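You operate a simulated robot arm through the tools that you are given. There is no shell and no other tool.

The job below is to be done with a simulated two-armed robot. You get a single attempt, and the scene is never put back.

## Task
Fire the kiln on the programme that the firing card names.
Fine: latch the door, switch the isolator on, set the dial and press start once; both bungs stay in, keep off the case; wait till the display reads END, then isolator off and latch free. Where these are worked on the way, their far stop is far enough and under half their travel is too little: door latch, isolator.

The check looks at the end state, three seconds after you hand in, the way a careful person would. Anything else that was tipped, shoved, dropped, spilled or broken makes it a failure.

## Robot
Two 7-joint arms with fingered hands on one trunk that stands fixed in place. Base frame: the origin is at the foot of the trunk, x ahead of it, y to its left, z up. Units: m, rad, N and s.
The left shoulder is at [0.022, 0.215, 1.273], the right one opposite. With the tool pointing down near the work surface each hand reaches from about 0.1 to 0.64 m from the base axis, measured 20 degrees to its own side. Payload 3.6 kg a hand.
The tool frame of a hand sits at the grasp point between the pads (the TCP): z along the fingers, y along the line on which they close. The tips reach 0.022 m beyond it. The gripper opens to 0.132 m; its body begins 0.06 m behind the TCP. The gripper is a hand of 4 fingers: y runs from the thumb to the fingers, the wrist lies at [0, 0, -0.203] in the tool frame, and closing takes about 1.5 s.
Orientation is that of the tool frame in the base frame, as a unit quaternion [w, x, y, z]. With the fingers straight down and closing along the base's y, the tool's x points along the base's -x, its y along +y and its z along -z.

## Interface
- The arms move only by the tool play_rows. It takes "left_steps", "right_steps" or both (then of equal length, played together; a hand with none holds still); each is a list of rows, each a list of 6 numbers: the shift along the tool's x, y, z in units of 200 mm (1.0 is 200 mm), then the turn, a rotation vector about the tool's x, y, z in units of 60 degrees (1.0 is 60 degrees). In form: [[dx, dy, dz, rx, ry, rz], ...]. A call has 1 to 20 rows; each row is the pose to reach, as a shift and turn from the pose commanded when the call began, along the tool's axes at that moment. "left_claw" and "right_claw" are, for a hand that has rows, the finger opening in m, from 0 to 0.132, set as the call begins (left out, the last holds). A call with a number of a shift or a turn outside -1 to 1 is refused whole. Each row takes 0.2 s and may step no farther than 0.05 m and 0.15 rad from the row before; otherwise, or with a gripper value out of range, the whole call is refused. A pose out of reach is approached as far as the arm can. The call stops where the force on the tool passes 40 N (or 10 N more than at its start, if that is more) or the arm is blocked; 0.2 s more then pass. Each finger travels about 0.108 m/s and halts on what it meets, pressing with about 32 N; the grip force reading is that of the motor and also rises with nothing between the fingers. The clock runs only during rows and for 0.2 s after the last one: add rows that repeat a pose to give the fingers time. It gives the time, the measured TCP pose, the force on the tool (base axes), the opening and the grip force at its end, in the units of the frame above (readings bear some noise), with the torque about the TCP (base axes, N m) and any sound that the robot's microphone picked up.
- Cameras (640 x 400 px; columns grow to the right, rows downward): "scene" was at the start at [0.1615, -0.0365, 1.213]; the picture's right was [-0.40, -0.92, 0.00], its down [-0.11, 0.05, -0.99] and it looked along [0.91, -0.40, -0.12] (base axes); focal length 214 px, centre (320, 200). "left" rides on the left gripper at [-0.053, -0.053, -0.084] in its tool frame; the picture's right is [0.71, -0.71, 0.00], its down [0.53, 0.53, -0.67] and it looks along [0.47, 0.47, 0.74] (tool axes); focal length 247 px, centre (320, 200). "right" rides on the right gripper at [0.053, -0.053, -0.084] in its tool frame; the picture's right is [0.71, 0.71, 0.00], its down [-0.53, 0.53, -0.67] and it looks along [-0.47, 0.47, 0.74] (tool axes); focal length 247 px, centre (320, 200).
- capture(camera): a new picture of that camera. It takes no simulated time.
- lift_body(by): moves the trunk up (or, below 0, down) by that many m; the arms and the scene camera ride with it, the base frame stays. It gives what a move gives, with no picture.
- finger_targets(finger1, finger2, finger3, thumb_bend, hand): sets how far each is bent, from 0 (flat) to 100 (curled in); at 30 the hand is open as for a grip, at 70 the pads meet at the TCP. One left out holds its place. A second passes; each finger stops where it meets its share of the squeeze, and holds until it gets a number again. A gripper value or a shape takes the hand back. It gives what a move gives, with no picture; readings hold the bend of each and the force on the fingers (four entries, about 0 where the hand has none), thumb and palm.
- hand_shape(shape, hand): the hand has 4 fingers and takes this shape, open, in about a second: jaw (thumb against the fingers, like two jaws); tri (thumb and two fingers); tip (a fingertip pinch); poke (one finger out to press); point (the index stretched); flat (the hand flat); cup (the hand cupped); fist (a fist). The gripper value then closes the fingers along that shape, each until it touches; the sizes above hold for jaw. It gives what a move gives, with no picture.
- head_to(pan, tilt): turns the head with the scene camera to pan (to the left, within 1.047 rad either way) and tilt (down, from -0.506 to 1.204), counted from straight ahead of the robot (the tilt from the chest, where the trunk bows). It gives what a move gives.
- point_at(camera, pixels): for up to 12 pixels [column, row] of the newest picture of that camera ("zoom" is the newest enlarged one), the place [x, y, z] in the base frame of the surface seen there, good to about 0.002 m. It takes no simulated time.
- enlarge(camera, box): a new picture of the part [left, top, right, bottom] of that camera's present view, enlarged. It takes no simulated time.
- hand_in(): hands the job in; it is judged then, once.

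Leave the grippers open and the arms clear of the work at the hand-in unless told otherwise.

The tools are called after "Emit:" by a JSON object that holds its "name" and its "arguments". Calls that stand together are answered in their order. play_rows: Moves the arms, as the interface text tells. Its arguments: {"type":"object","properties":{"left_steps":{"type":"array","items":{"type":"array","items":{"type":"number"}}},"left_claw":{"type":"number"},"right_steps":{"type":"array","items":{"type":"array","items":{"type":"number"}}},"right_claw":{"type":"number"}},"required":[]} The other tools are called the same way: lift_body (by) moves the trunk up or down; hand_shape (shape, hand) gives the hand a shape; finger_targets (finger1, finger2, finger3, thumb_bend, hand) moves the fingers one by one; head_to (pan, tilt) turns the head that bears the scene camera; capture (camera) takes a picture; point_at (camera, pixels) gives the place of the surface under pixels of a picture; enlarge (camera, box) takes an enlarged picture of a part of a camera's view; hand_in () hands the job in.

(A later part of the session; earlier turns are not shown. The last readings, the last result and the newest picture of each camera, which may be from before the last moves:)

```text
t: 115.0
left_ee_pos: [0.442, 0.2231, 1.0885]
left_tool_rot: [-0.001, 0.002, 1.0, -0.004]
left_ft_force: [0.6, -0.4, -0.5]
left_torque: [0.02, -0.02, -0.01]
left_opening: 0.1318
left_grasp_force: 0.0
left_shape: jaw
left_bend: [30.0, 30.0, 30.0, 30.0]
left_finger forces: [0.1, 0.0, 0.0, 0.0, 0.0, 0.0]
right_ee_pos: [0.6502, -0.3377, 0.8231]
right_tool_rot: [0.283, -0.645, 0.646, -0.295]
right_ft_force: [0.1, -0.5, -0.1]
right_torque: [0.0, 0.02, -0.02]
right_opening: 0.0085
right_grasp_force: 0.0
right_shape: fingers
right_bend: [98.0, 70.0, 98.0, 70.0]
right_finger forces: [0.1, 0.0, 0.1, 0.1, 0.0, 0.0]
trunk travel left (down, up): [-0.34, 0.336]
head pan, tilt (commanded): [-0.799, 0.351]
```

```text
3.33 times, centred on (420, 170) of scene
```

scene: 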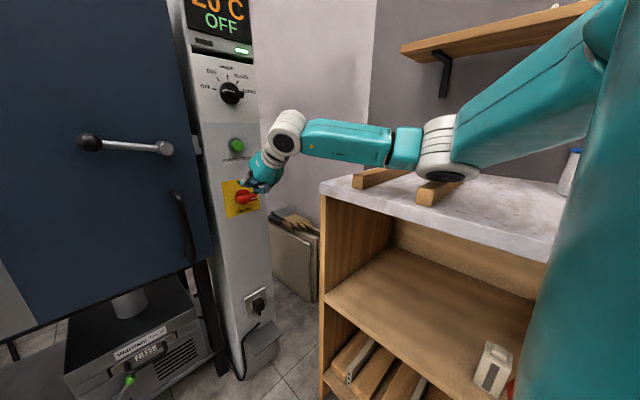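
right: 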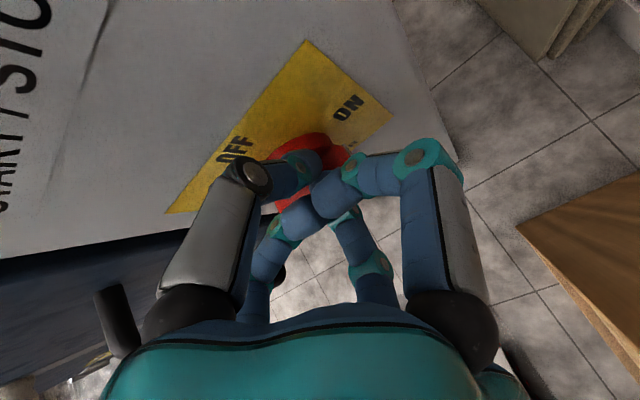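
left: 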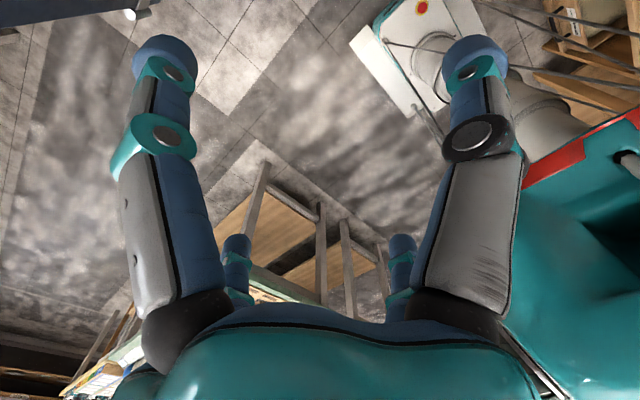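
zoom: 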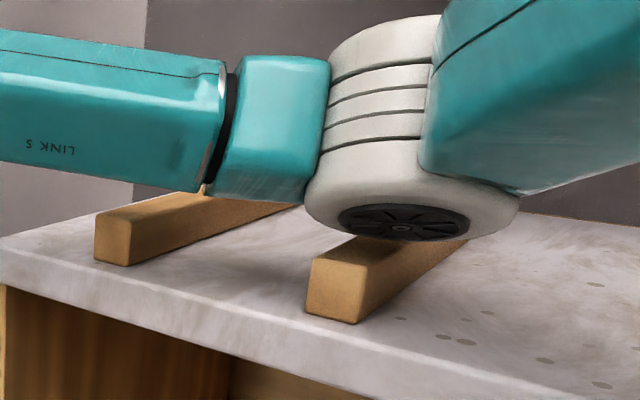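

The elbow bottom (z≈0.886) is practically on bar 2 (top ≈0.874). I raise the trunk 0.1 m right away; the hand (x 0.65) is clear of the panel.

Emit:
{"name": "lift_body", "arguments": {"by": 0.1}}

Emit:
{"name": "capture", "arguments": {"camera": "scene"}}

```text
t: 116.3
left_ee_pos: [0.4423, 0.2144, 1.1896]
left_tool_rot: [-0.001, 0.0, 1.0, 0.0]
left_ft_force: [0.2, -0.5, -0.5]
left_torque: [0.0, -0.01, 0.02]
left_opening: 0.1319
left_grasp_force: 0.0
left_shape: jaw
left_bend: [30.0, 30.0, 30.0, 30.0]
left_finger forces: [0.0, 0.0, 0.1, 0.0, 0.1, 0.0]
right_ee_pos: [0.6452, -0.3477, 0.9086]
right_tool_rot: [0.28, -0.645, 0.65, -0.288]
right_ft_force: [0.5, -0.3, 0.0]
right_torque: [0.02, 0.01, 0.02]
right_opening: 0.0084
right_grasp_force: 0.0
right_shape: fingers
right_bend: [98.0, 70.0, 98.0, 70.0]
right_finger forces: [0.0, 0.1, 0.0, 0.1, 0.0, 0.1]
trunk travel left (down, up): [-0.44, 0.236]
head pan, tilt (commanded): [-0.799, 0.351]
```

```text
taken
```

scene: 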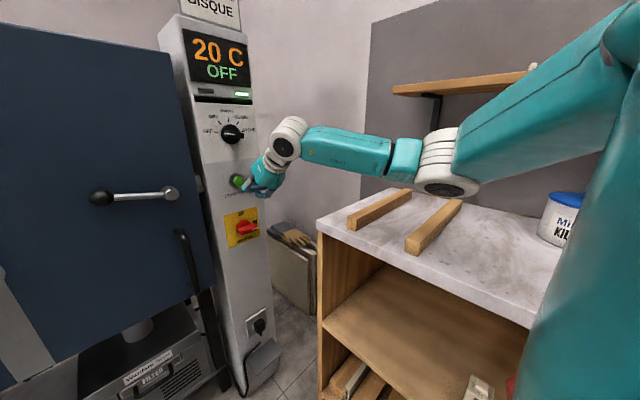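

The body relaxed again, so the elbow had leaned on the bar. I check whether the bar has shifted.

Emit:
{"name": "enlarge", "arguments": {"camera": "scene", "box": [330, 180, 480, 270]}}

Emit:
{"name": "point_at", "arguments": {"camera": "scene", "pixels": [[407, 243], [419, 252], [413, 246], [412, 236], [424, 242], [445, 202], [460, 203], [350, 222], [358, 228], [395, 192], [408, 194], [354, 216]]}}

```text
4.27 times, centred on (405, 225) of scene
```

zoom: 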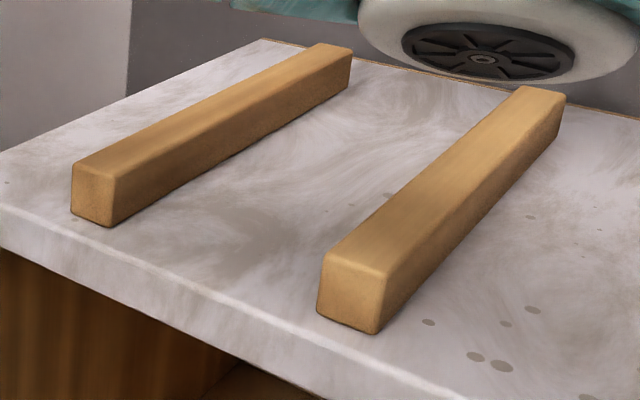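

```text
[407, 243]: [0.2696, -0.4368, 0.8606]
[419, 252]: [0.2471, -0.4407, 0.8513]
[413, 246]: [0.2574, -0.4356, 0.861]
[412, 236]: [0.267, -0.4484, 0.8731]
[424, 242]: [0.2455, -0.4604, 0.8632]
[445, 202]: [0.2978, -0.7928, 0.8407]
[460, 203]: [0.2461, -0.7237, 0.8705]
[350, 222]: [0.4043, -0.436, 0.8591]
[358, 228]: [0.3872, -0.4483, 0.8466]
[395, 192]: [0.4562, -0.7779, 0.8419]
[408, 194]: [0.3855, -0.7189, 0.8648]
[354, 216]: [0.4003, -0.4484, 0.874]
```

Bars are where they were (bar 2 still at x≈0.258, aligned). Now the dial: I look at it closely and measure it.

Emit:
{"name": "head_to", "arguments": {"pan": -0.45, "tilt": 0.15}}

Emit:
{"name": "capture", "arguments": {"camera": "scene"}}

Emit:
{"name": "enlarge", "arguments": {"camera": "scene", "box": [290, 130, 350, 190]}}

```text
t: 117.1
left_ee_pos: [0.441, 0.2157, 1.1903]
left_tool_rot: [0.0, 0.0, 1.0, 0.0]
left_ft_force: [0.4, -0.3, 0.1]
left_torque: [0.02, 0.04, 0.03]
left_opening: 0.1317
left_grasp_force: 0.0
left_shape: jaw
left_bend: [30.0, 30.0, 30.0, 30.0]
left_finger forces: [0.0, 0.0, 0.0, 0.0, 0.0, 0.1]
right_ee_pos: [0.645, -0.3477, 0.9088]
right_tool_rot: [0.282, -0.645, 0.649, -0.288]
right_ft_force: [0.5, 0.2, 0.7]
right_torque: [0.01, 0.03, -0.01]
right_opening: 0.0083
right_grasp_force: 0.2
right_shape: fingers
right_bend: [98.0, 70.0, 98.0, 70.0]
right_finger forces: [0.1, 0.0, 0.0, 0.0, 0.0, 0.1]
trunk travel left (down, up): [-0.44, 0.236]
head pan, tilt (commanded): [-0.45, 0.15]
```

```text
taken
```

scene: 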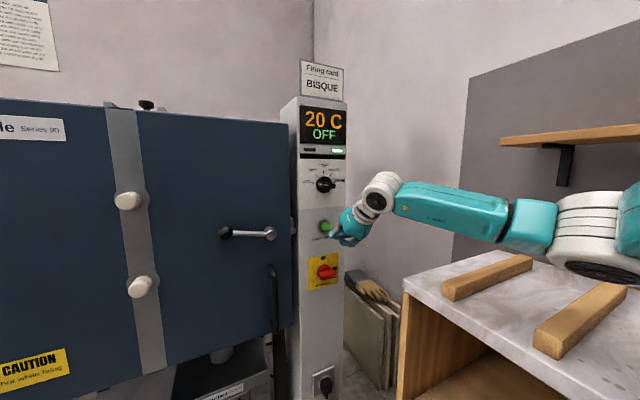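

```text
6.67 times, centred on (320, 160) of scene
```

zoom: 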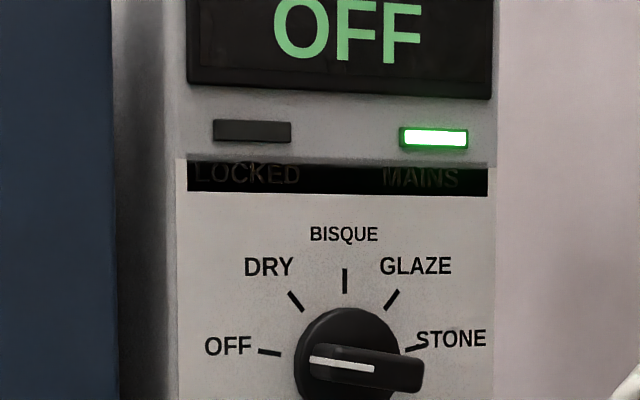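

Emit:
{"name": "enlarge", "arguments": {"camera": "scene", "box": [305, 165, 345, 205]}}

Emit:
{"name": "point_at", "arguments": {"camera": "zoom", "pixels": [[330, 310], [250, 300], [420, 330], [420, 305], [340, 330], [300, 240], [310, 385], [240, 300], [390, 270], [180, 290], [405, 360], [330, 145]]}}

```text
10.00 times, centred on (325, 185) of scene
```

zoom: 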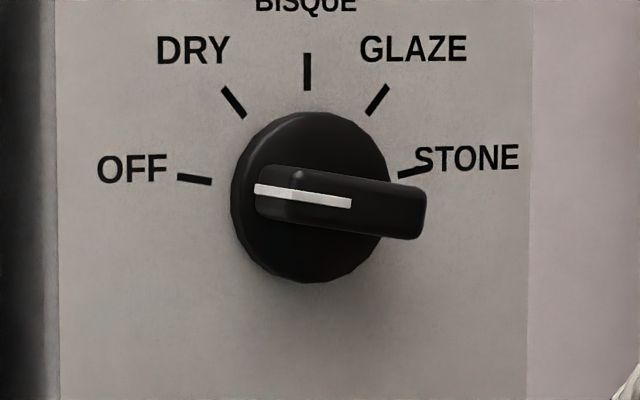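

```text
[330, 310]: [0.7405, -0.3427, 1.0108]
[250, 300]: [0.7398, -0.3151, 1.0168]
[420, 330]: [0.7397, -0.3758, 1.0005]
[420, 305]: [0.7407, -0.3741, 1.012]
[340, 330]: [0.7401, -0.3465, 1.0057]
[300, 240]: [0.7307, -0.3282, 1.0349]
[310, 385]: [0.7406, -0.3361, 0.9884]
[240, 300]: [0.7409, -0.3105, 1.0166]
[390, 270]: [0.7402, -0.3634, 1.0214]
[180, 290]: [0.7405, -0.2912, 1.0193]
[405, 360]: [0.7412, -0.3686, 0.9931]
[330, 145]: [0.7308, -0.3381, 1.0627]
```

Emit:
{"name": "point_at", "arguments": {"camera": "zoom", "pixels": [[262, 185], [262, 205], [300, 180], [340, 200], [340, 222], [410, 212], [418, 192], [412, 234], [240, 200], [308, 118], [305, 275], [308, 70]]}}

```text
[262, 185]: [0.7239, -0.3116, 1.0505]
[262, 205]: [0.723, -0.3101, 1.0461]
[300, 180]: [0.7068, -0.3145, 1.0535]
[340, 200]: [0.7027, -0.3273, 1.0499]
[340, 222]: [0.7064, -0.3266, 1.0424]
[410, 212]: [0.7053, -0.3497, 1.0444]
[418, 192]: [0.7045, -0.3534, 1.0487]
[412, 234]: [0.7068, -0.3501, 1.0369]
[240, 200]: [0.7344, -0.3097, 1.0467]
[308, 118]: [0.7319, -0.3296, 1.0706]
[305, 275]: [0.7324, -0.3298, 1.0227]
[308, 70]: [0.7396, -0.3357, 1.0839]
```

Dial: centre ≈(y -0.3325, z 1.047), bar 43 mm long, front x≈0.704, disc front 0.731, pointer now at OFF (≈10° above left). I'll push its right (tail) end down and then left. First I raise the hand to (0.645,-0.352,1.10) and go back to 30° pitch.

Emit:
{"name": "play_rows", "arguments": {"right_steps": [[0.002, -0.078, -0.071, 0.025, 0, 0], [0.004, -0.156, -0.142, 0.05, 0, 0], [0.007, -0.234, -0.214, 0.075, 0, 0], [0.009, -0.312, -0.285, 0.1, 0, 0], [0.011, -0.389, -0.356, 0.125, 0, 0], [0.013, -0.467, -0.427, 0.15, 0, 0], [0.016, -0.545, -0.498, 0.175, 0, 0], [0.018, -0.623, -0.57, 0.2, 0, 0], [0.02, -0.701, -0.6407, 0.225, 0, 0]]}}

Emit:
{"name": "capture", "arguments": {"camera": "scene"}}

Emit:
{"name": "capture", "arguments": {"camera": "right"}}

```text
t: 119.1
left_ee_pos: [0.4417, 0.2159, 1.19]
left_tool_rot: [0.001, 0.0, 1.0, 0.0]
left_ft_force: [-0.3, 0.2, 0.2]
left_torque: [-0.01, -0.04, -0.01]
left_opening: 0.1317
left_grasp_force: 0.1
left_shape: jaw
left_bend: [30.0, 30.0, 30.0, 30.0]
left_finger forces: [0.0, 0.0, 0.0, 0.0, 0.1, 0.0]
right_ee_pos: [0.6455, -0.3533, 1.0975]
right_tool_rot: [0.356, -0.607, 0.612, -0.361]
right_ft_force: [-0.4, 0.4, 0.0]
right_torque: [-0.04, 0.03, 0.01]
right_opening: 0.0085
right_grasp_force: 0.0
right_shape: fingers
right_bend: [98.0, 70.0, 98.0, 70.0]
right_finger forces: [0.1, 0.1, 0.0, 0.0, 0.0, 0.1]
trunk travel left (down, up): [-0.44, 0.236]
head pan, tilt (commanded): [-0.45, 0.15]
```

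```text
taken
```

scene: 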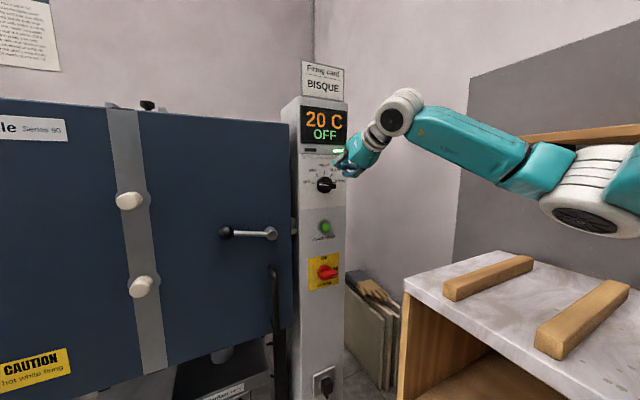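

```text
taken
```

right: 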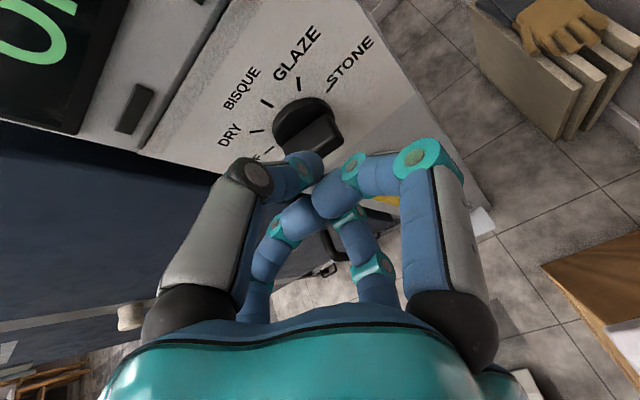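

The curled left side finger would strike the dial bar, so I straighten both side fingers outward (bend 10), leaving the pinched beak free.

Emit:
{"name": "finger_targets", "arguments": {"hand": "right", "finger1": 10, "finger3": 10}}

Emit:
{"name": "capture", "arguments": {"camera": "right"}}

Emit:
{"name": "enlarge", "arguments": {"camera": "scene", "box": [290, 120, 400, 220]}}

```text
t: 120.1
left_ee_pos: [0.4416, 0.2153, 1.1904]
left_tool_rot: [-0.001, 0.001, 1.0, 0.001]
left_ft_force: [0.2, -0.3, -0.7]
left_torque: [0.0, 0.02, 0.04]
left_opening: 0.132
left_grasp_force: 0.0
left_shape: jaw
left_bend: [30.0, 30.0, 30.0, 30.0]
left_finger forces: [0.0, 0.0, 0.0, 0.0, 0.0, 0.0]
right_ee_pos: [0.6448, -0.3535, 1.0969]
right_tool_rot: [0.354, -0.608, 0.613, -0.361]
right_ft_force: [0.5, 0.1, 0.0]
right_torque: [0.04, -0.02, -0.01]
right_opening: 0.0779
right_grasp_force: 0.0
right_shape: fingers
right_bend: [10.0, 70.0, 10.0, 70.0]
right_finger forces: [0.1, 0.0, 0.1, 0.0, 0.0, 0.0]
trunk travel left (down, up): [-0.44, 0.236]
head pan, tilt (commanded): [-0.45, 0.15]
```

```text
taken
```

right: 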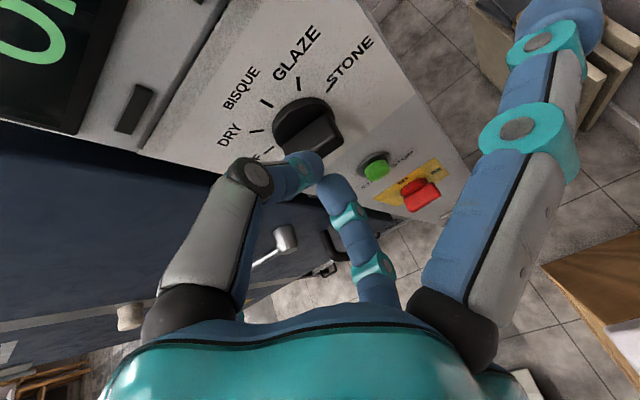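

```text
4.00 times, centred on (345, 170) of scene
```

zoom: 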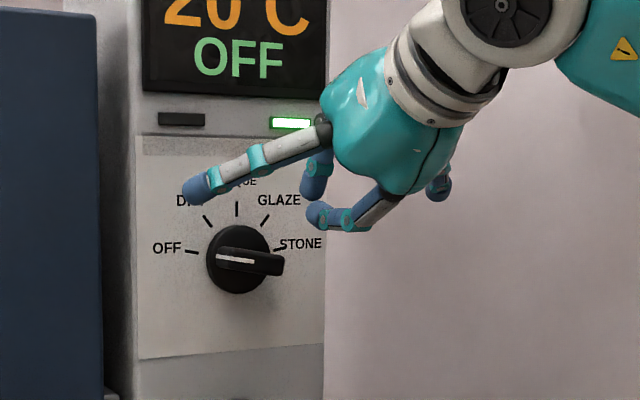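

Emit:
{"name": "point_at", "arguments": {"camera": "zoom", "pixels": [[190, 190], [205, 185], [255, 155], [315, 215], [312, 185], [325, 140], [345, 220]]}}

Emit:
{"name": "point_at", "arguments": {"camera": "right", "pixels": [[312, 160], [325, 190], [345, 210], [560, 20], [540, 40], [255, 178], [515, 125]]}}

```text
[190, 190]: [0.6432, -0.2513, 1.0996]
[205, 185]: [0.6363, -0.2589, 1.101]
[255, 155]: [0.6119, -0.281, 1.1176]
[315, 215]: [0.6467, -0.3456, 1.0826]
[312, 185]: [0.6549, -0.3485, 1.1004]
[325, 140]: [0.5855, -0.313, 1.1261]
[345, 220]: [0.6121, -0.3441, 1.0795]
```

```text
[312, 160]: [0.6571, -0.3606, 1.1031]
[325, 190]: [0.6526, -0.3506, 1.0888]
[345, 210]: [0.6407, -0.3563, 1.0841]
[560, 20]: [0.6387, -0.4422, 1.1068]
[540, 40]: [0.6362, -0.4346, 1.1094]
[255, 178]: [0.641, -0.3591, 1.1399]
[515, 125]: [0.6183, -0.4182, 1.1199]
```

Side fingertips are 0.10 m to each side and 2 cm behind the beak tip. I advance to x≈0.703 above the dial's tail end.

Emit:
{"name": "play_rows", "arguments": {"right_steps": [[-0.0015, -0.0282, 0.0507, 0, 0, 0], [-0.003, -0.0564, 0.1014, 0, 0, 0], [-0.0045, -0.0846, 0.1521, 0, 0, 0], [-0.006, -0.1128, 0.2028, 0, 0, 0], [-0.0075, -0.141, 0.2535, 0, 0, 0], [-0.0075, -0.141, 0.2535, 0, 0, 0]]}}

Emit:
{"name": "enlarge", "arguments": {"camera": "scene", "box": [280, 110, 390, 210]}}

Emit:
{"name": "capture", "arguments": {"camera": "right"}}

```text
t: 121.5
left_ee_pos: [0.4407, 0.2149, 1.1896]
left_tool_rot: [0.0, 0.0, 1.0, 0.001]
left_ft_force: [0.9, 0.4, 0.1]
left_torque: [0.02, 0.02, 0.0]
left_opening: 0.1321
left_grasp_force: 0.0
left_shape: jaw
left_bend: [30.0, 30.0, 30.0, 30.0]
left_finger forces: [0.0, 0.0, 0.0, 0.1, 0.0, 0.0]
right_ee_pos: [0.7015, -0.3506, 1.098]
right_tool_rot: [0.354, -0.608, 0.612, -0.361]
right_ft_force: [-1.2, 0.3, 0.3]
right_torque: [-0.01, 0.01, -0.01]
right_opening: 0.0783
right_grasp_force: 0.0
right_shape: fingers
right_bend: [10.0, 70.0, 10.0, 70.0]
right_finger forces: [0.0, 0.0, 0.0, 0.0, 0.0, 0.1]
trunk travel left (down, up): [-0.44, 0.236]
head pan, tilt (commanded): [-0.45, 0.15]
```

```text
4.00 times, centred on (335, 160) of scene
```

zoom: 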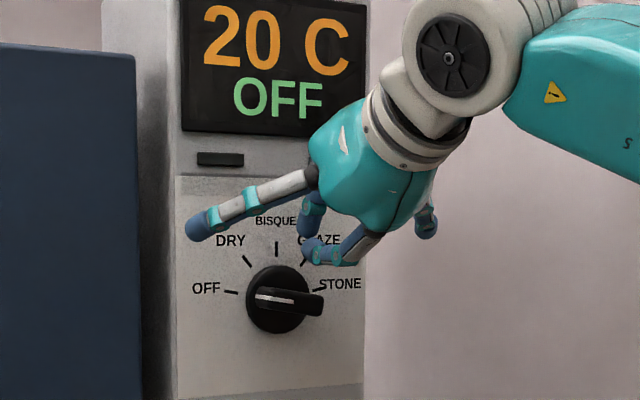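

```text
taken
```

right: 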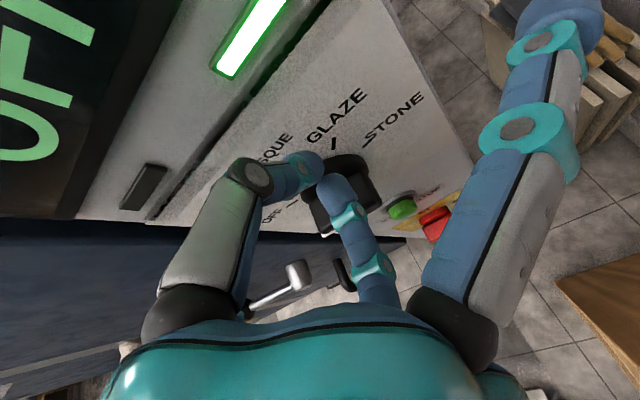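

The beak is right above the tail end. I lower it onto the tail and push it down along the arc, about the first 30°.

Emit:
{"name": "play_rows", "arguments": {"right_steps": [[0.0025, 0.038, 0.021, 0, 0, 0], [0.005, 0.076, 0.042, 0, 0, 0], [0.0075, 0.1136, 0.0632, 0, 0, 0], [0.021, 0.1337, 0.0744, 0, 0, 0], [0.03, 0.1543, 0.0858, 0, 0, 0], [0.034, 0.1761, 0.0979, 0, 0, 0]]}}

Emit:
{"name": "enlarge", "arguments": {"camera": "scene", "box": [280, 110, 390, 210]}}

Emit:
{"name": "capture", "arguments": {"camera": "right"}}

```text
t: 122.9
left_ee_pos: [0.44, 0.2155, 1.1898]
left_tool_rot: [0.0, 0.001, 1.0, 0.0]
left_ft_force: [0.7, 1.4, -0.5]
left_torque: [-0.03, -0.01, -0.02]
left_opening: 0.1318
left_grasp_force: 0.0
left_shape: jaw
left_bend: [30.0, 30.0, 30.0, 30.0]
left_finger forces: [0.0, 0.0, 0.1, 0.1, 0.1, 0.0]
right_ee_pos: [0.7031, -0.3572, 1.0583]
right_tool_rot: [0.354, -0.608, 0.612, -0.362]
right_ft_force: [-0.5, -0.3, 0.9]
right_torque: [-0.04, -0.05, 0.02]
right_opening: 0.0781
right_grasp_force: 1.1
right_shape: fingers
right_bend: [10.0, 71.0, 10.0, 70.0]
right_finger forces: [0.0, 2.3, 0.0, 0.0, 0.0, 0.1]
trunk travel left (down, up): [-0.44, 0.236]
head pan, tilt (commanded): [-0.45, 0.15]
```

```text
4.00 times, centred on (335, 160) of scene
```

zoom: 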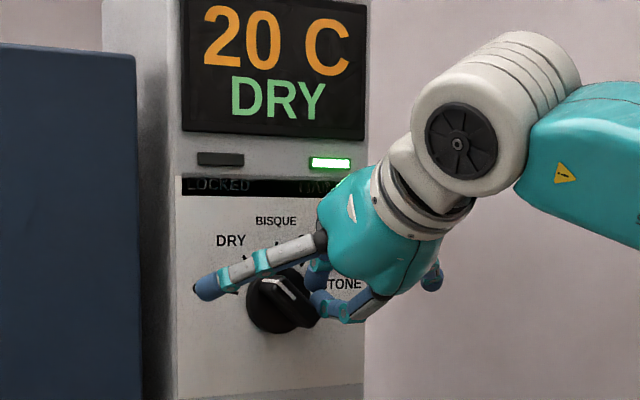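

```text
taken
```

right: 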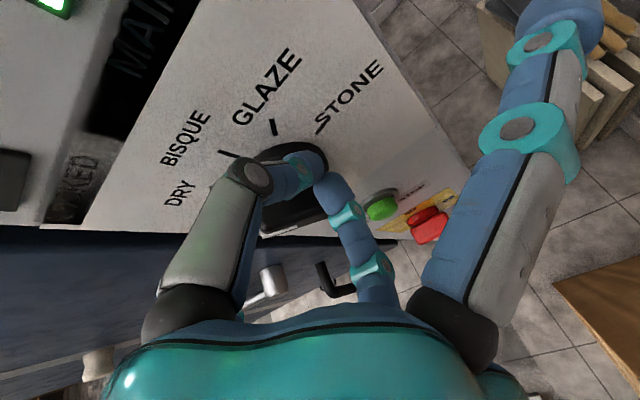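

The display now reads DRY (force ~2 N). I continue along the arc a further ~30°.

Emit:
{"name": "play_rows", "arguments": {"right_steps": [[-0.001, 0.0214, 0.0119, 0, 0, 0], [-0.0065, 0.0424, 0.0236, 0, 0, 0], [-0.012, 0.0516, 0.0287, 0, 0, 0], [-0.017, 0.0608, 0.0338, 0, 0, 0]]}}

Emit:
{"name": "enlarge", "arguments": {"camera": "scene", "box": [280, 110, 390, 210]}}

Emit:
{"name": "capture", "arguments": {"camera": "right"}}

```text
t: 123.9
left_ee_pos: [0.4421, 0.2153, 1.19]
left_tool_rot: [0.0, 0.001, 1.0, 0.001]
left_ft_force: [-0.1, 0.8, 1.3]
left_torque: [0.01, 0.0, -0.02]
left_opening: 0.132
left_grasp_force: 0.0
left_shape: jaw
left_bend: [30.0, 30.0, 30.0, 30.0]
left_finger forces: [0.1, 0.0, 0.1, 0.0, 0.0, 0.0]
right_ee_pos: [0.7013, -0.3524, 1.0462]
right_tool_rot: [0.355, -0.607, 0.612, -0.362]
right_ft_force: [0.2, -0.7, 0.4]
right_torque: [0.01, 0.04, 0.01]
right_opening: 0.0783
right_grasp_force: 0.8
right_shape: fingers
right_bend: [10.0, 70.0, 10.0, 70.0]
right_finger forces: [0.0, 1.8, 0.0, 0.0, 0.1, 0.0]
trunk travel left (down, up): [-0.44, 0.236]
head pan, tilt (commanded): [-0.45, 0.15]
```

```text
4.00 times, centred on (335, 160) of scene
```

zoom: 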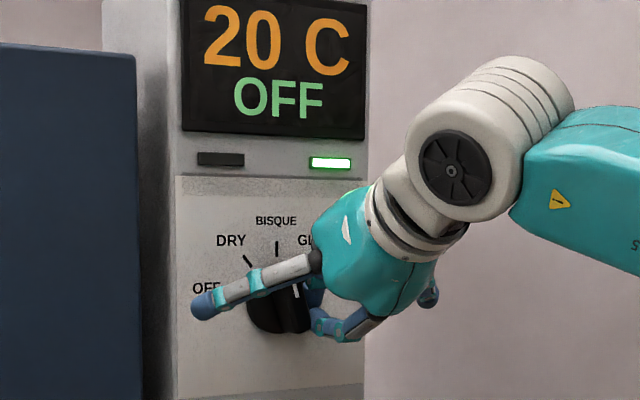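

```text
taken
```

right: 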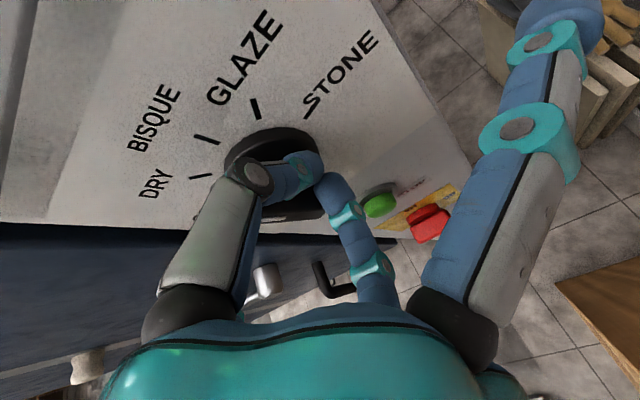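

Between DRY and BISQUE the display shows OFF; the pointer is nearly upright. I push a little more.

Emit:
{"name": "play_rows", "arguments": {"right_steps": [[-0.007, 0.0083, 0.0046, 0, 0, 0], [-0.0135, 0.0166, 0.0092, 0, 0, 0], [-0.022, 0.023, 0.0128, 0, 0, 0]]}}

Emit:
{"name": "enlarge", "arguments": {"camera": "scene", "box": [280, 110, 390, 210]}}

```text
t: 124.7
left_ee_pos: [0.4418, 0.2146, 1.1891]
left_tool_rot: [0.001, 0.0, 1.0, 0.0]
left_ft_force: [-0.7, 0.7, 0.5]
left_torque: [0.01, 0.01, -0.01]
left_opening: 0.1316
left_grasp_force: 0.0
left_shape: jaw
left_bend: [30.0, 30.0, 30.0, 30.0]
left_finger forces: [0.0, 0.0, 0.0, 0.0, 0.0, 0.0]
right_ee_pos: [0.7025, -0.3491, 1.0402]
right_tool_rot: [0.355, -0.608, 0.611, -0.362]
right_ft_force: [-0.2, -2.8, 1.6]
right_torque: [-0.02, 0.0, 0.0]
right_opening: 0.0782
right_grasp_force: 1.1
right_shape: fingers
right_bend: [10.0, 70.0, 10.0, 70.0]
right_finger forces: [0.1, 1.7, 0.0, 0.0, 0.6, 0.1]
trunk travel left (down, up): [-0.44, 0.236]
head pan, tilt (commanded): [-0.45, 0.15]
```

```text
4.00 times, centred on (335, 160) of scene
```

zoom: 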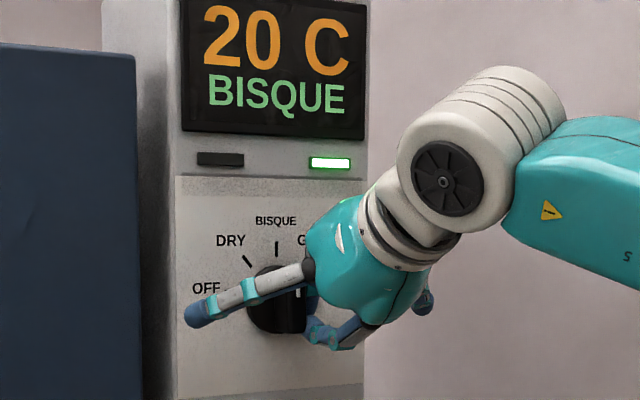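

The display reads BISQUE. I ease off to the right, then pull straight back to inspect the pointer.

Emit:
{"name": "play_rows", "arguments": {"right_steps": [[0.03, 0, 0, 0, 0, 0], [0.06, 0, 0, 0, 0, 0], [0.06, 0.0486, -0.0874, 0, 0, 0], [0.06, 0.0972, -0.1748, 0, 0, 0], [0.06, 0.1458, -0.2622, 0, 0, 0]]}}

Emit:
{"name": "enlarge", "arguments": {"camera": "scene", "box": [280, 110, 390, 210]}}

Emit:
{"name": "capture", "arguments": {"camera": "right"}}

```text
t: 125.9
left_ee_pos: [0.4418, 0.2147, 1.1902]
left_tool_rot: [0.0, 0.0, 1.0, 0.0]
left_ft_force: [-0.4, 0.2, 0.1]
left_torque: [-0.01, 0.0, 0.0]
left_opening: 0.1318
left_grasp_force: 0.0
left_shape: jaw
left_bend: [30.0, 30.0, 30.0, 30.0]
left_finger forces: [0.0, 0.0, 0.0, 0.1, 0.0, 0.0]
right_ee_pos: [0.6391, -0.3602, 1.0403]
right_tool_rot: [0.354, -0.608, 0.611, -0.363]
right_ft_force: [-0.6, 0.2, 0.0]
right_torque: [0.01, 0.01, 0.01]
right_opening: 0.0781
right_grasp_force: 0.0
right_shape: fingers
right_bend: [10.0, 70.0, 10.0, 70.0]
right_finger forces: [0.0, 0.1, 0.0, 0.0, 0.1, 0.0]
trunk travel left (down, up): [-0.44, 0.236]
head pan, tilt (commanded): [-0.45, 0.15]
```

```text
4.00 times, centred on (335, 160) of scene
```

zoom: 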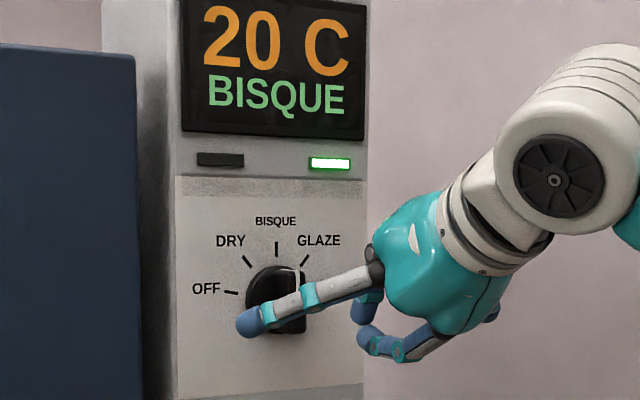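

```text
taken
```

right: 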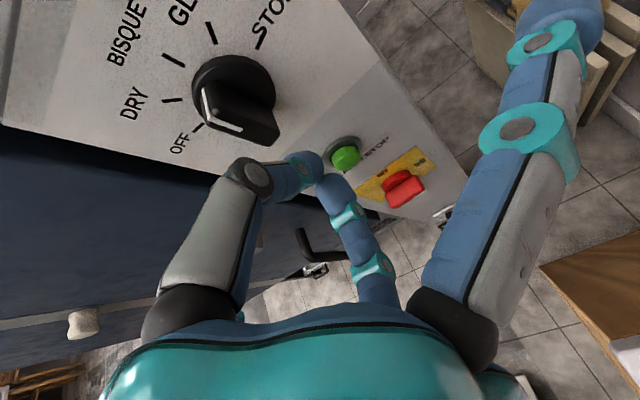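

BISQUE is set on the display. I move the hand down-right to (0.64,-0.40,0.95) (10° steeper) to see the dial clearly and prepare for the start button.

Emit:
{"name": "play_rows", "arguments": {"right_steps": [[0.04, 0.08, 0.045, -0.033, 0, 0], [0.08, 0.16, 0.09, -0.067, 0, 0], [0.12, 0.24, 0.135, -0.1, 0, 0], [0.16, 0.32, 0.18, -0.133, 0, 0], [0.2, 0.4, 0.225, -0.167, 0, 0]]}}

Emit:
{"name": "capture", "arguments": {"camera": "scene"}}

Emit:
{"name": "enlarge", "arguments": {"camera": "scene", "box": [290, 95, 360, 245]}}

```text
t: 127.1
left_ee_pos: [0.4412, 0.2155, 1.1899]
left_tool_rot: [0.0, -0.001, 1.0, 0.0]
left_ft_force: [0.5, 0.1, -0.3]
left_torque: [-0.02, 0.0, -0.03]
left_opening: 0.1318
left_grasp_force: 0.2
left_shape: jaw
left_bend: [30.0, 30.0, 30.0, 30.0]
left_finger forces: [0.0, 0.0, 0.0, 0.1, 0.0, 0.0]
right_ee_pos: [0.6435, -0.4049, 0.948]
right_tool_rot: [0.299, -0.636, 0.642, -0.307]
right_ft_force: [-0.1, 0.2, -0.1]
right_torque: [-0.01, 0.01, 0.02]
right_opening: 0.0782
right_grasp_force: 0.0
right_shape: fingers
right_bend: [10.0, 70.0, 10.0, 70.0]
right_finger forces: [0.0, 0.0, 0.0, 0.0, 0.0, 0.0]
trunk travel left (down, up): [-0.44, 0.236]
head pan, tilt (commanded): [-0.45, 0.15]
```

```text
taken
```

scene: 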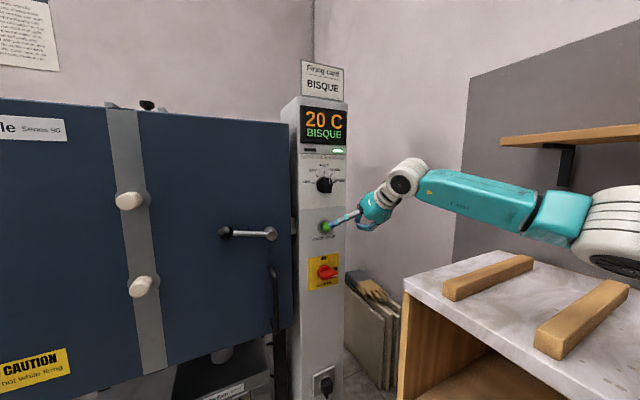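

```text
2.67 times, centred on (325, 170) of scene
```

zoom: 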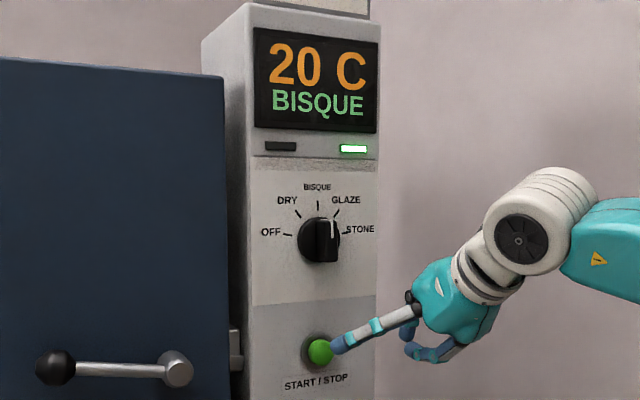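

Emit:
{"name": "enlarge", "arguments": {"camera": "scene", "box": [305, 160, 345, 205]}}

Emit:
{"name": "enlarge", "arguments": {"camera": "scene", "box": [305, 205, 365, 255]}}

```text
8.89 times, centred on (325, 182) of scene
```

zoom: 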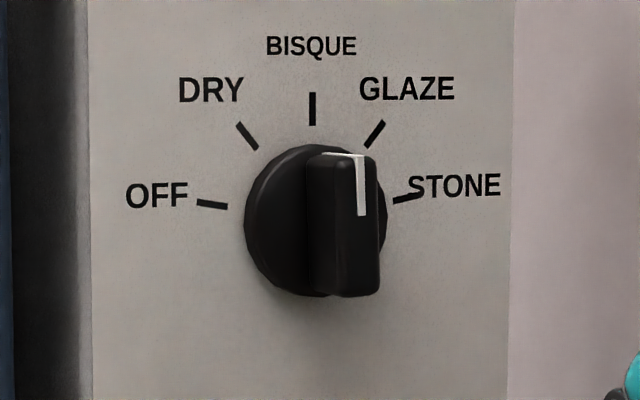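

```text
8.00 times, centred on (335, 230) of scene
```

zoom: 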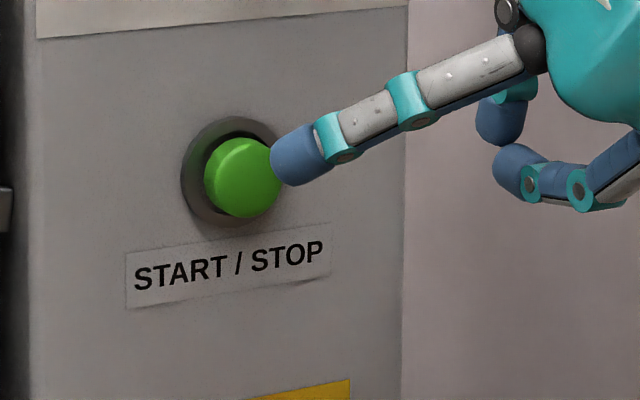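

The dial points straight at BISQUE. Now the start button: I measure it.

Emit:
{"name": "point_at", "arguments": {"camera": "zoom", "pixels": [[240, 178], [210, 180], [265, 165], [240, 145], [245, 212], [190, 175], [275, 150], [110, 200]]}}

```text
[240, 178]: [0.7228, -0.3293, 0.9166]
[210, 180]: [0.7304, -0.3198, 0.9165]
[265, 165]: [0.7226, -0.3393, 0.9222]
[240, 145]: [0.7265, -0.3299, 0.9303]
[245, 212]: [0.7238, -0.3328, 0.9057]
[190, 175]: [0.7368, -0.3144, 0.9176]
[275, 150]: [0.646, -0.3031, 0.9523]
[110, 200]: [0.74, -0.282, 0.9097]
```

Button face centre ≈(0.7225,-0.332,0.918). I bring the beak in front of it: TCP (0.680,-0.332,0.918), the thumb tip then ~2 cm before the button.

Emit:
{"name": "play_rows", "arguments": {"right_steps": [[-0.073, 0, 0.047, 0, 0, 0], [-0.146, 0, 0.094, 0, 0, 0], [-0.219, 0, 0.142, 0, 0, 0], [-0.292, 0, 0.189, 0, 0, 0], [-0.3645, 0, 0.236, 0, 0, 0], [-0.3645, 0, 0.236, 0, 0, 0]]}}

Emit:
{"name": "capture", "arguments": {"camera": "right"}}

Emit:
{"name": "capture", "arguments": {"camera": "scene"}}

Emit:
{"name": "enlarge", "arguments": {"camera": "scene", "box": [290, 190, 370, 260]}}

```text
t: 128.5
left_ee_pos: [0.4409, 0.2154, 1.1904]
left_tool_rot: [0.0, 0.001, 1.0, 0.0]
left_ft_force: [-0.7, 0.3, 0.1]
left_torque: [0.01, 0.0, 0.01]
left_opening: 0.132
left_grasp_force: 0.0
left_shape: jaw
left_bend: [30.0, 30.0, 30.0, 30.0]
left_finger forces: [0.1, 0.0, 0.1, 0.1, 0.1, 0.0]
right_ee_pos: [0.6804, -0.3288, 0.9163]
right_tool_rot: [0.299, -0.636, 0.641, -0.307]
right_ft_force: [0.1, -0.6, 0.5]
right_torque: [0.01, -0.01, 0.0]
right_opening: 0.0781
right_grasp_force: 0.0
right_shape: fingers
right_bend: [10.0, 70.0, 10.0, 70.0]
right_finger forces: [0.1, 0.0, 0.0, 0.0, 0.0, 0.0]
trunk travel left (down, up): [-0.44, 0.236]
head pan, tilt (commanded): [-0.45, 0.15]
```

```text
taken
```

right: 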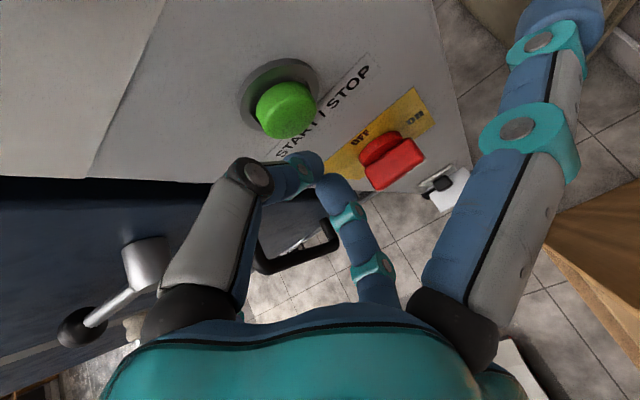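

```text
taken
```

scene: 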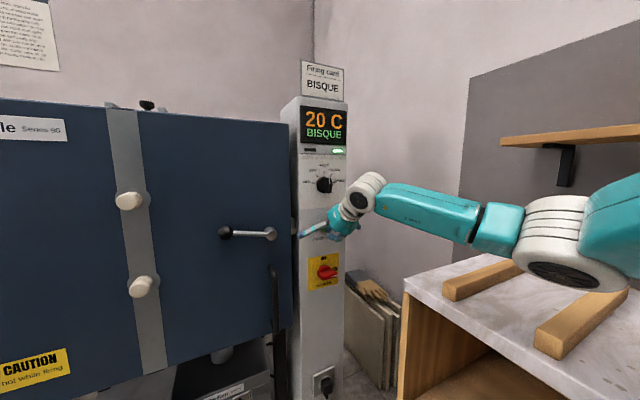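

```text
5.71 times, centred on (330, 225) of scene
```

zoom: 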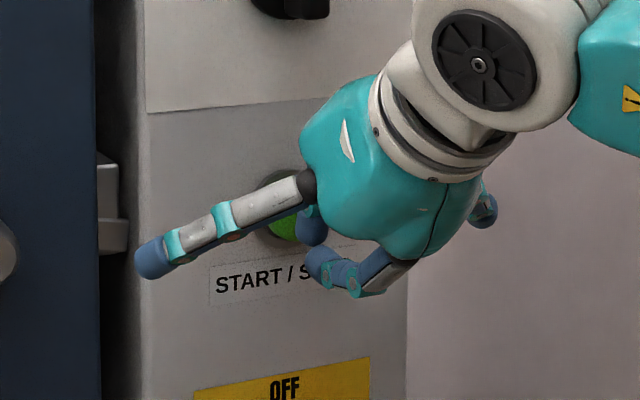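

I check the actual thumb-tip position before pressing.

Emit:
{"name": "point_at", "arguments": {"camera": "right", "pixels": [[314, 156], [318, 162], [305, 155], [316, 170], [322, 180], [335, 185], [283, 100], [262, 165]]}}

Emit:
{"name": "point_at", "arguments": {"camera": "zoom", "pixels": [[312, 225], [305, 235], [308, 215], [315, 262], [308, 258], [150, 262], [285, 228], [590, 270]]}}

```text
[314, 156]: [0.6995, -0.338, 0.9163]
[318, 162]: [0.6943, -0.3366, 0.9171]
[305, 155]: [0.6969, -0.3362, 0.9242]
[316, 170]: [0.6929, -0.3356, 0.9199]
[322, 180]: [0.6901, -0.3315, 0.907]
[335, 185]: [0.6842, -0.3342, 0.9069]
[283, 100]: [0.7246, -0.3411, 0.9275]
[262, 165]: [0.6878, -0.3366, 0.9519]
```

```text
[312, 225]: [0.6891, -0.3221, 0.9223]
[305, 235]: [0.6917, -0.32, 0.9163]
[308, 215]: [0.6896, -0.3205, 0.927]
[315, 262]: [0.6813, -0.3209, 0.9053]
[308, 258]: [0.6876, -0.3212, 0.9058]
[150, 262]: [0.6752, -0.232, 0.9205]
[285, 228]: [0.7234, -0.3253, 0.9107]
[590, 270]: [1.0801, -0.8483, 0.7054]
```

Thumb tip front is at about x 0.702, well aligned. I press forward gently, staying in one continuous push, first to about 4 mm into the button.

Emit:
{"name": "play_rows", "arguments": {"right_steps": [[0.015, -0.0317, 0.0387, 0, 0, 0], [0.015, -0.057, 0.0697, 0, 0, 0], [0.015, -0.0696, 0.0851, 0, 0, 0], [0.015, -0.0823, 0.1006, 0, 0, 0]]}}

Emit:
{"name": "enlarge", "arguments": {"camera": "scene", "box": [280, 90, 370, 250]}}

```text
t: 129.5
left_ee_pos: [0.4419, 0.2157, 1.1905]
left_tool_rot: [0.001, 0.0, 1.0, -0.001]
left_ft_force: [-0.6, -0.5, -0.4]
left_torque: [0.0, 0.04, 0.0]
left_opening: 0.1322
left_grasp_force: 0.1
left_shape: jaw
left_bend: [30.0, 30.0, 30.0, 30.0]
left_finger forces: [0.0, 0.0, 0.0, 0.0, 0.0, 0.0]
right_ee_pos: [0.7062, -0.3318, 0.9181]
right_tool_rot: [0.3, -0.637, 0.641, -0.306]
right_ft_force: [-3.4, -0.5, 0.8]
right_torque: [-0.03, -0.02, -0.01]
right_opening: 0.0778
right_grasp_force: 1.4
right_shape: fingers
right_bend: [10.0, 70.0, 10.0, 71.0]
right_finger forces: [0.0, 0.0, 0.0, 0.1, 3.1, 0.0]
trunk travel left (down, up): [-0.44, 0.236]
head pan, tilt (commanded): [-0.45, 0.15]
heard: click
```

```text
2.50 times, centred on (325, 170) of scene
```

zoom: 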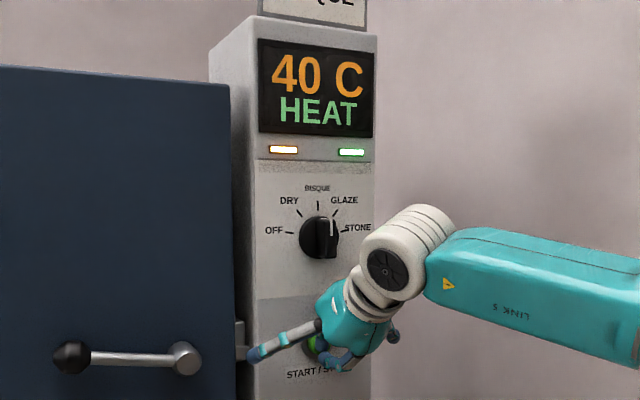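

A click; the display says "40 C HEAT" and LOCKED is lit. I withdraw straight back at once.

Emit:
{"name": "play_rows", "arguments": {"right_steps": [[0, 0.0475, -0.058, 0, 0, 0], [0, 0.127, -0.155, 0, 0, 0], [0, 0.206, -0.252, 0, 0, 0]]}}

Emit:
{"name": "capture", "arguments": {"camera": "scene"}}

```text
t: 130.3
left_ee_pos: [0.4413, 0.2154, 1.1903]
left_tool_rot: [-0.001, 0.0, 1.0, -0.001]
left_ft_force: [0.1, -0.6, -0.3]
left_torque: [-0.03, 0.02, -0.01]
left_opening: 0.1319
left_grasp_force: 0.0
left_shape: jaw
left_bend: [30.0, 30.0, 30.0, 30.0]
left_finger forces: [0.1, 0.0, 0.0, 0.0, 0.0, 0.0]
right_ee_pos: [0.6426, -0.3318, 0.9192]
right_tool_rot: [0.301, -0.636, 0.641, -0.307]
right_ft_force: [0.1, -0.2, -0.3]
right_torque: [-0.06, -0.02, 0.01]
right_opening: 0.0778
right_grasp_force: 0.1
right_shape: fingers
right_bend: [10.0, 70.0, 10.0, 70.0]
right_finger forces: [0.0, 0.0, 0.0, 0.0, 0.0, 0.0]
trunk travel left (down, up): [-0.44, 0.236]
head pan, tilt (commanded): [-0.45, 0.15]
```

```text
taken
```

scene: 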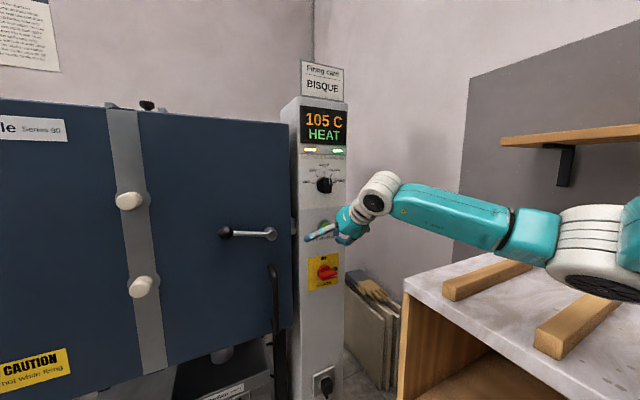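

Firing has begun (105 C, HEAT, both lamps lit). I keep clear and wait, repeating the pose.

Emit:
{"name": "play_rows", "arguments": {"right_steps": [[0, 0, 0, 0, 0, 0], [0, 0, 0, 0, 0, 0], [0, 0, 0, 0, 0, 0], [0, 0, 0, 0, 0, 0], [0, 0, 0, 0, 0, 0], [0, 0, 0, 0, 0, 0], [0, 0, 0, 0, 0, 0], [0, 0, 0, 0, 0, 0], [0, 0, 0, 0, 0, 0], [0, 0, 0, 0, 0, 0], [0, 0, 0, 0, 0, 0], [0, 0, 0, 0, 0, 0], [0, 0, 0, 0, 0, 0], [0, 0, 0, 0, 0, 0], [0, 0, 0, 0, 0, 0], [0, 0, 0, 0, 0, 0], [0, 0, 0, 0, 0, 0], [0, 0, 0, 0, 0, 0], [0, 0, 0, 0, 0, 0], [0, 0, 0, 0, 0, 0]]}}

Emit:
{"name": "enlarge", "arguments": {"camera": "scene", "box": [280, 90, 370, 250]}}

```text
t: 134.5
left_ee_pos: [0.443, 0.2154, 1.1893]
left_tool_rot: [0.0, 0.0, 1.0, 0.0]
left_ft_force: [1.1, -0.1, 0.4]
left_torque: [-0.03, 0.03, 0.01]
left_opening: 0.132
left_grasp_force: 0.0
left_shape: jaw
left_bend: [30.0, 30.0, 30.0, 30.0]
left_finger forces: [0.0, 0.0, 0.0, 0.0, 0.0, 0.0]
right_ee_pos: [0.6419, -0.3332, 0.9187]
right_tool_rot: [0.301, -0.637, 0.641, -0.306]
right_ft_force: [0.3, -1.0, 0.8]
right_torque: [0.02, 0.01, 0.02]
right_opening: 0.0781
right_grasp_force: 0.0
right_shape: fingers
right_bend: [10.0, 70.0, 10.0, 70.0]
right_finger forces: [0.0, 0.0, 0.0, 0.0, 0.0, 0.0]
trunk travel left (down, up): [-0.44, 0.236]
head pan, tilt (commanded): [-0.45, 0.15]
```

```text
2.50 times, centred on (325, 170) of scene
```

zoom: 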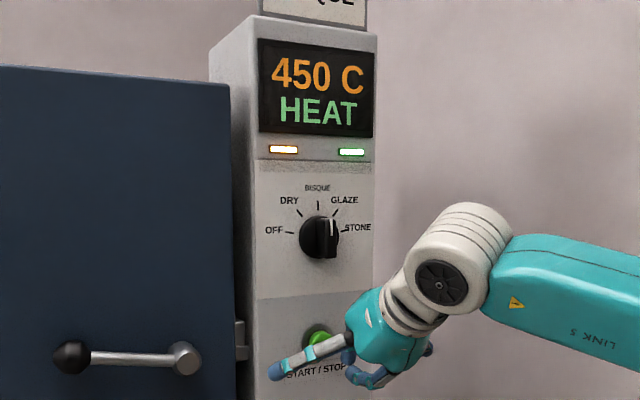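

450 C, rising about 80 C/s. While waiting I lower the hand to (0.645,-0.313,0.83), in front of the isolator but well clear of it.

Emit:
{"name": "play_rows", "arguments": {"right_steps": [[-0.0125, 0.042, 0.037, -0.009, 0, 0], [-0.025, 0.084, 0.073, -0.0175, 0, 0], [-0.0375, 0.126, 0.11, -0.026, 0, 0], [-0.05, 0.1675, 0.1465, -0.035, 0, 0], [-0.0625, 0.209, 0.183, -0.044, 0, 0], [-0.075, 0.251, 0.22, -0.0525, 0, 0], [-0.0875, 0.293, 0.256, -0.061, 0, 0], [-0.1, 0.335, 0.293, -0.07, 0, 0], [-0.1, 0.335, 0.293, -0.07, 0, 0], [-0.1, 0.335, 0.293, -0.07, 0, 0], [-0.1, 0.335, 0.293, -0.07, 0, 0], [-0.1, 0.335, 0.293, -0.07, 0, 0], [-0.1, 0.335, 0.293, -0.07, 0, 0], [-0.1, 0.335, 0.293, -0.07, 0, 0], [-0.1, 0.335, 0.293, -0.07, 0, 0], [-0.1, 0.335, 0.293, -0.07, 0, 0], [-0.1, 0.335, 0.293, -0.07, 0, 0], [-0.1, 0.335, 0.293, -0.07, 0, 0], [-0.1, 0.335, 0.293, -0.07, 0, 0], [-0.1, 0.335, 0.293, -0.07, 0, 0]]}}

Emit:
{"name": "capture", "arguments": {"camera": "scene"}}

```text
t: 138.7
left_ee_pos: [0.4415, 0.2165, 1.1892]
left_tool_rot: [0.0, 0.0, 1.0, 0.0]
left_ft_force: [-1.0, 0.3, -0.4]
left_torque: [-0.01, -0.02, 0.0]
left_opening: 0.1319
left_grasp_force: 0.1
left_shape: jaw
left_bend: [30.0, 30.0, 30.0, 30.0]
left_finger forces: [0.0, 0.0, 0.0, 0.0, 0.0, 0.0]
right_ee_pos: [0.6449, -0.3112, 0.83]
right_tool_rot: [0.277, -0.647, 0.652, -0.283]
right_ft_force: [0.5, 0.3, -0.8]
right_torque: [0.0, 0.01, -0.01]
right_opening: 0.0781
right_grasp_force: 0.1
right_shape: fingers
right_bend: [10.0, 70.0, 10.0, 70.0]
right_finger forces: [0.1, 0.0, 0.0, 0.0, 0.0, 0.0]
trunk travel left (down, up): [-0.44, 0.236]
head pan, tilt (commanded): [-0.45, 0.15]
```

```text
taken
```

scene: 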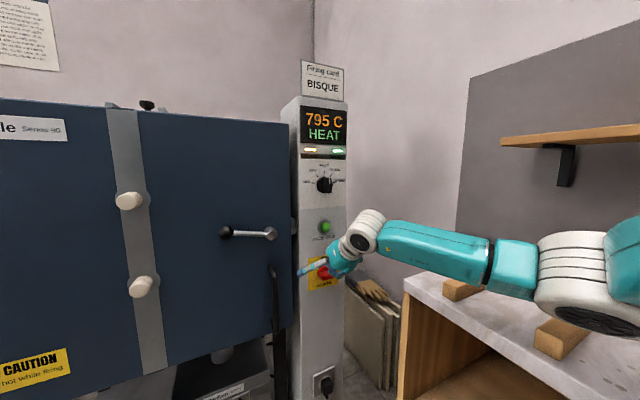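

795 C. I check the elbow clearance above the bars in this pose.

Emit:
{"name": "point_at", "arguments": {"camera": "scene", "pixels": [[590, 320], [560, 308], [610, 328], [540, 295], [620, 330], [500, 290]]}}

Emit:
{"name": "play_rows", "arguments": {"right_steps": [[0, 0, 0, 0, 0, 0], [0, 0, 0, 0, 0, 0], [0, 0, 0, 0, 0, 0], [0, 0, 0, 0, 0, 0], [0, 0, 0, 0, 0, 0], [0, 0, 0, 0, 0, 0], [0, 0, 0, 0, 0, 0], [0, 0, 0, 0, 0, 0], [0, 0, 0, 0, 0, 0], [0, 0, 0, 0, 0, 0], [0, 0, 0, 0, 0, 0], [0, 0, 0, 0, 0, 0], [0, 0, 0, 0, 0, 0], [0, 0, 0, 0, 0, 0], [0, 0, 0, 0, 0, 0], [0, 0, 0, 0, 0, 0], [0, 0, 0, 0, 0, 0], [0, 0, 0, 0, 0, 0], [0, 0, 0, 0, 0, 0], [0, 0, 0, 0, 0, 0]]}}

Emit:
{"name": "enlarge", "arguments": {"camera": "scene", "box": [280, 90, 370, 250]}}

```text
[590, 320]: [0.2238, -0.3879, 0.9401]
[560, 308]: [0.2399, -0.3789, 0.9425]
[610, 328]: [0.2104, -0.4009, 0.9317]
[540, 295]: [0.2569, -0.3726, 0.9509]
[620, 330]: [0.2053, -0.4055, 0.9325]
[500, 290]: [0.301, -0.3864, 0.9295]
```

```text
t: 142.9
left_ee_pos: [0.4422, 0.2152, 1.1889]
left_tool_rot: [0.0, 0.0, 1.0, 0.0]
left_ft_force: [-0.7, 0.2, 0.2]
left_torque: [0.03, 0.04, -0.01]
left_opening: 0.1319
left_grasp_force: 0.1
left_shape: jaw
left_bend: [30.0, 30.0, 30.0, 30.0]
left_finger forces: [0.0, 0.0, 0.0, 0.1, 0.1, 0.1]
right_ee_pos: [0.6445, -0.3112, 0.8302]
right_tool_rot: [0.276, -0.647, 0.652, -0.283]
right_ft_force: [0.9, 0.3, 0.3]
right_torque: [0.01, 0.0, -0.01]
right_opening: 0.0782
right_grasp_force: 0.0
right_shape: fingers
right_bend: [10.0, 70.0, 10.0, 70.0]
right_finger forces: [0.0, 0.0, 0.1, 0.1, 0.0, 0.1]
trunk travel left (down, up): [-0.44, 0.236]
head pan, tilt (commanded): [-0.45, 0.15]
```

```text
2.50 times, centred on (325, 170) of scene
```

zoom: 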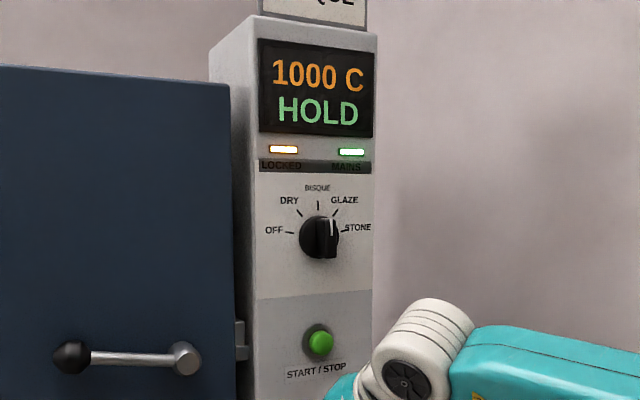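

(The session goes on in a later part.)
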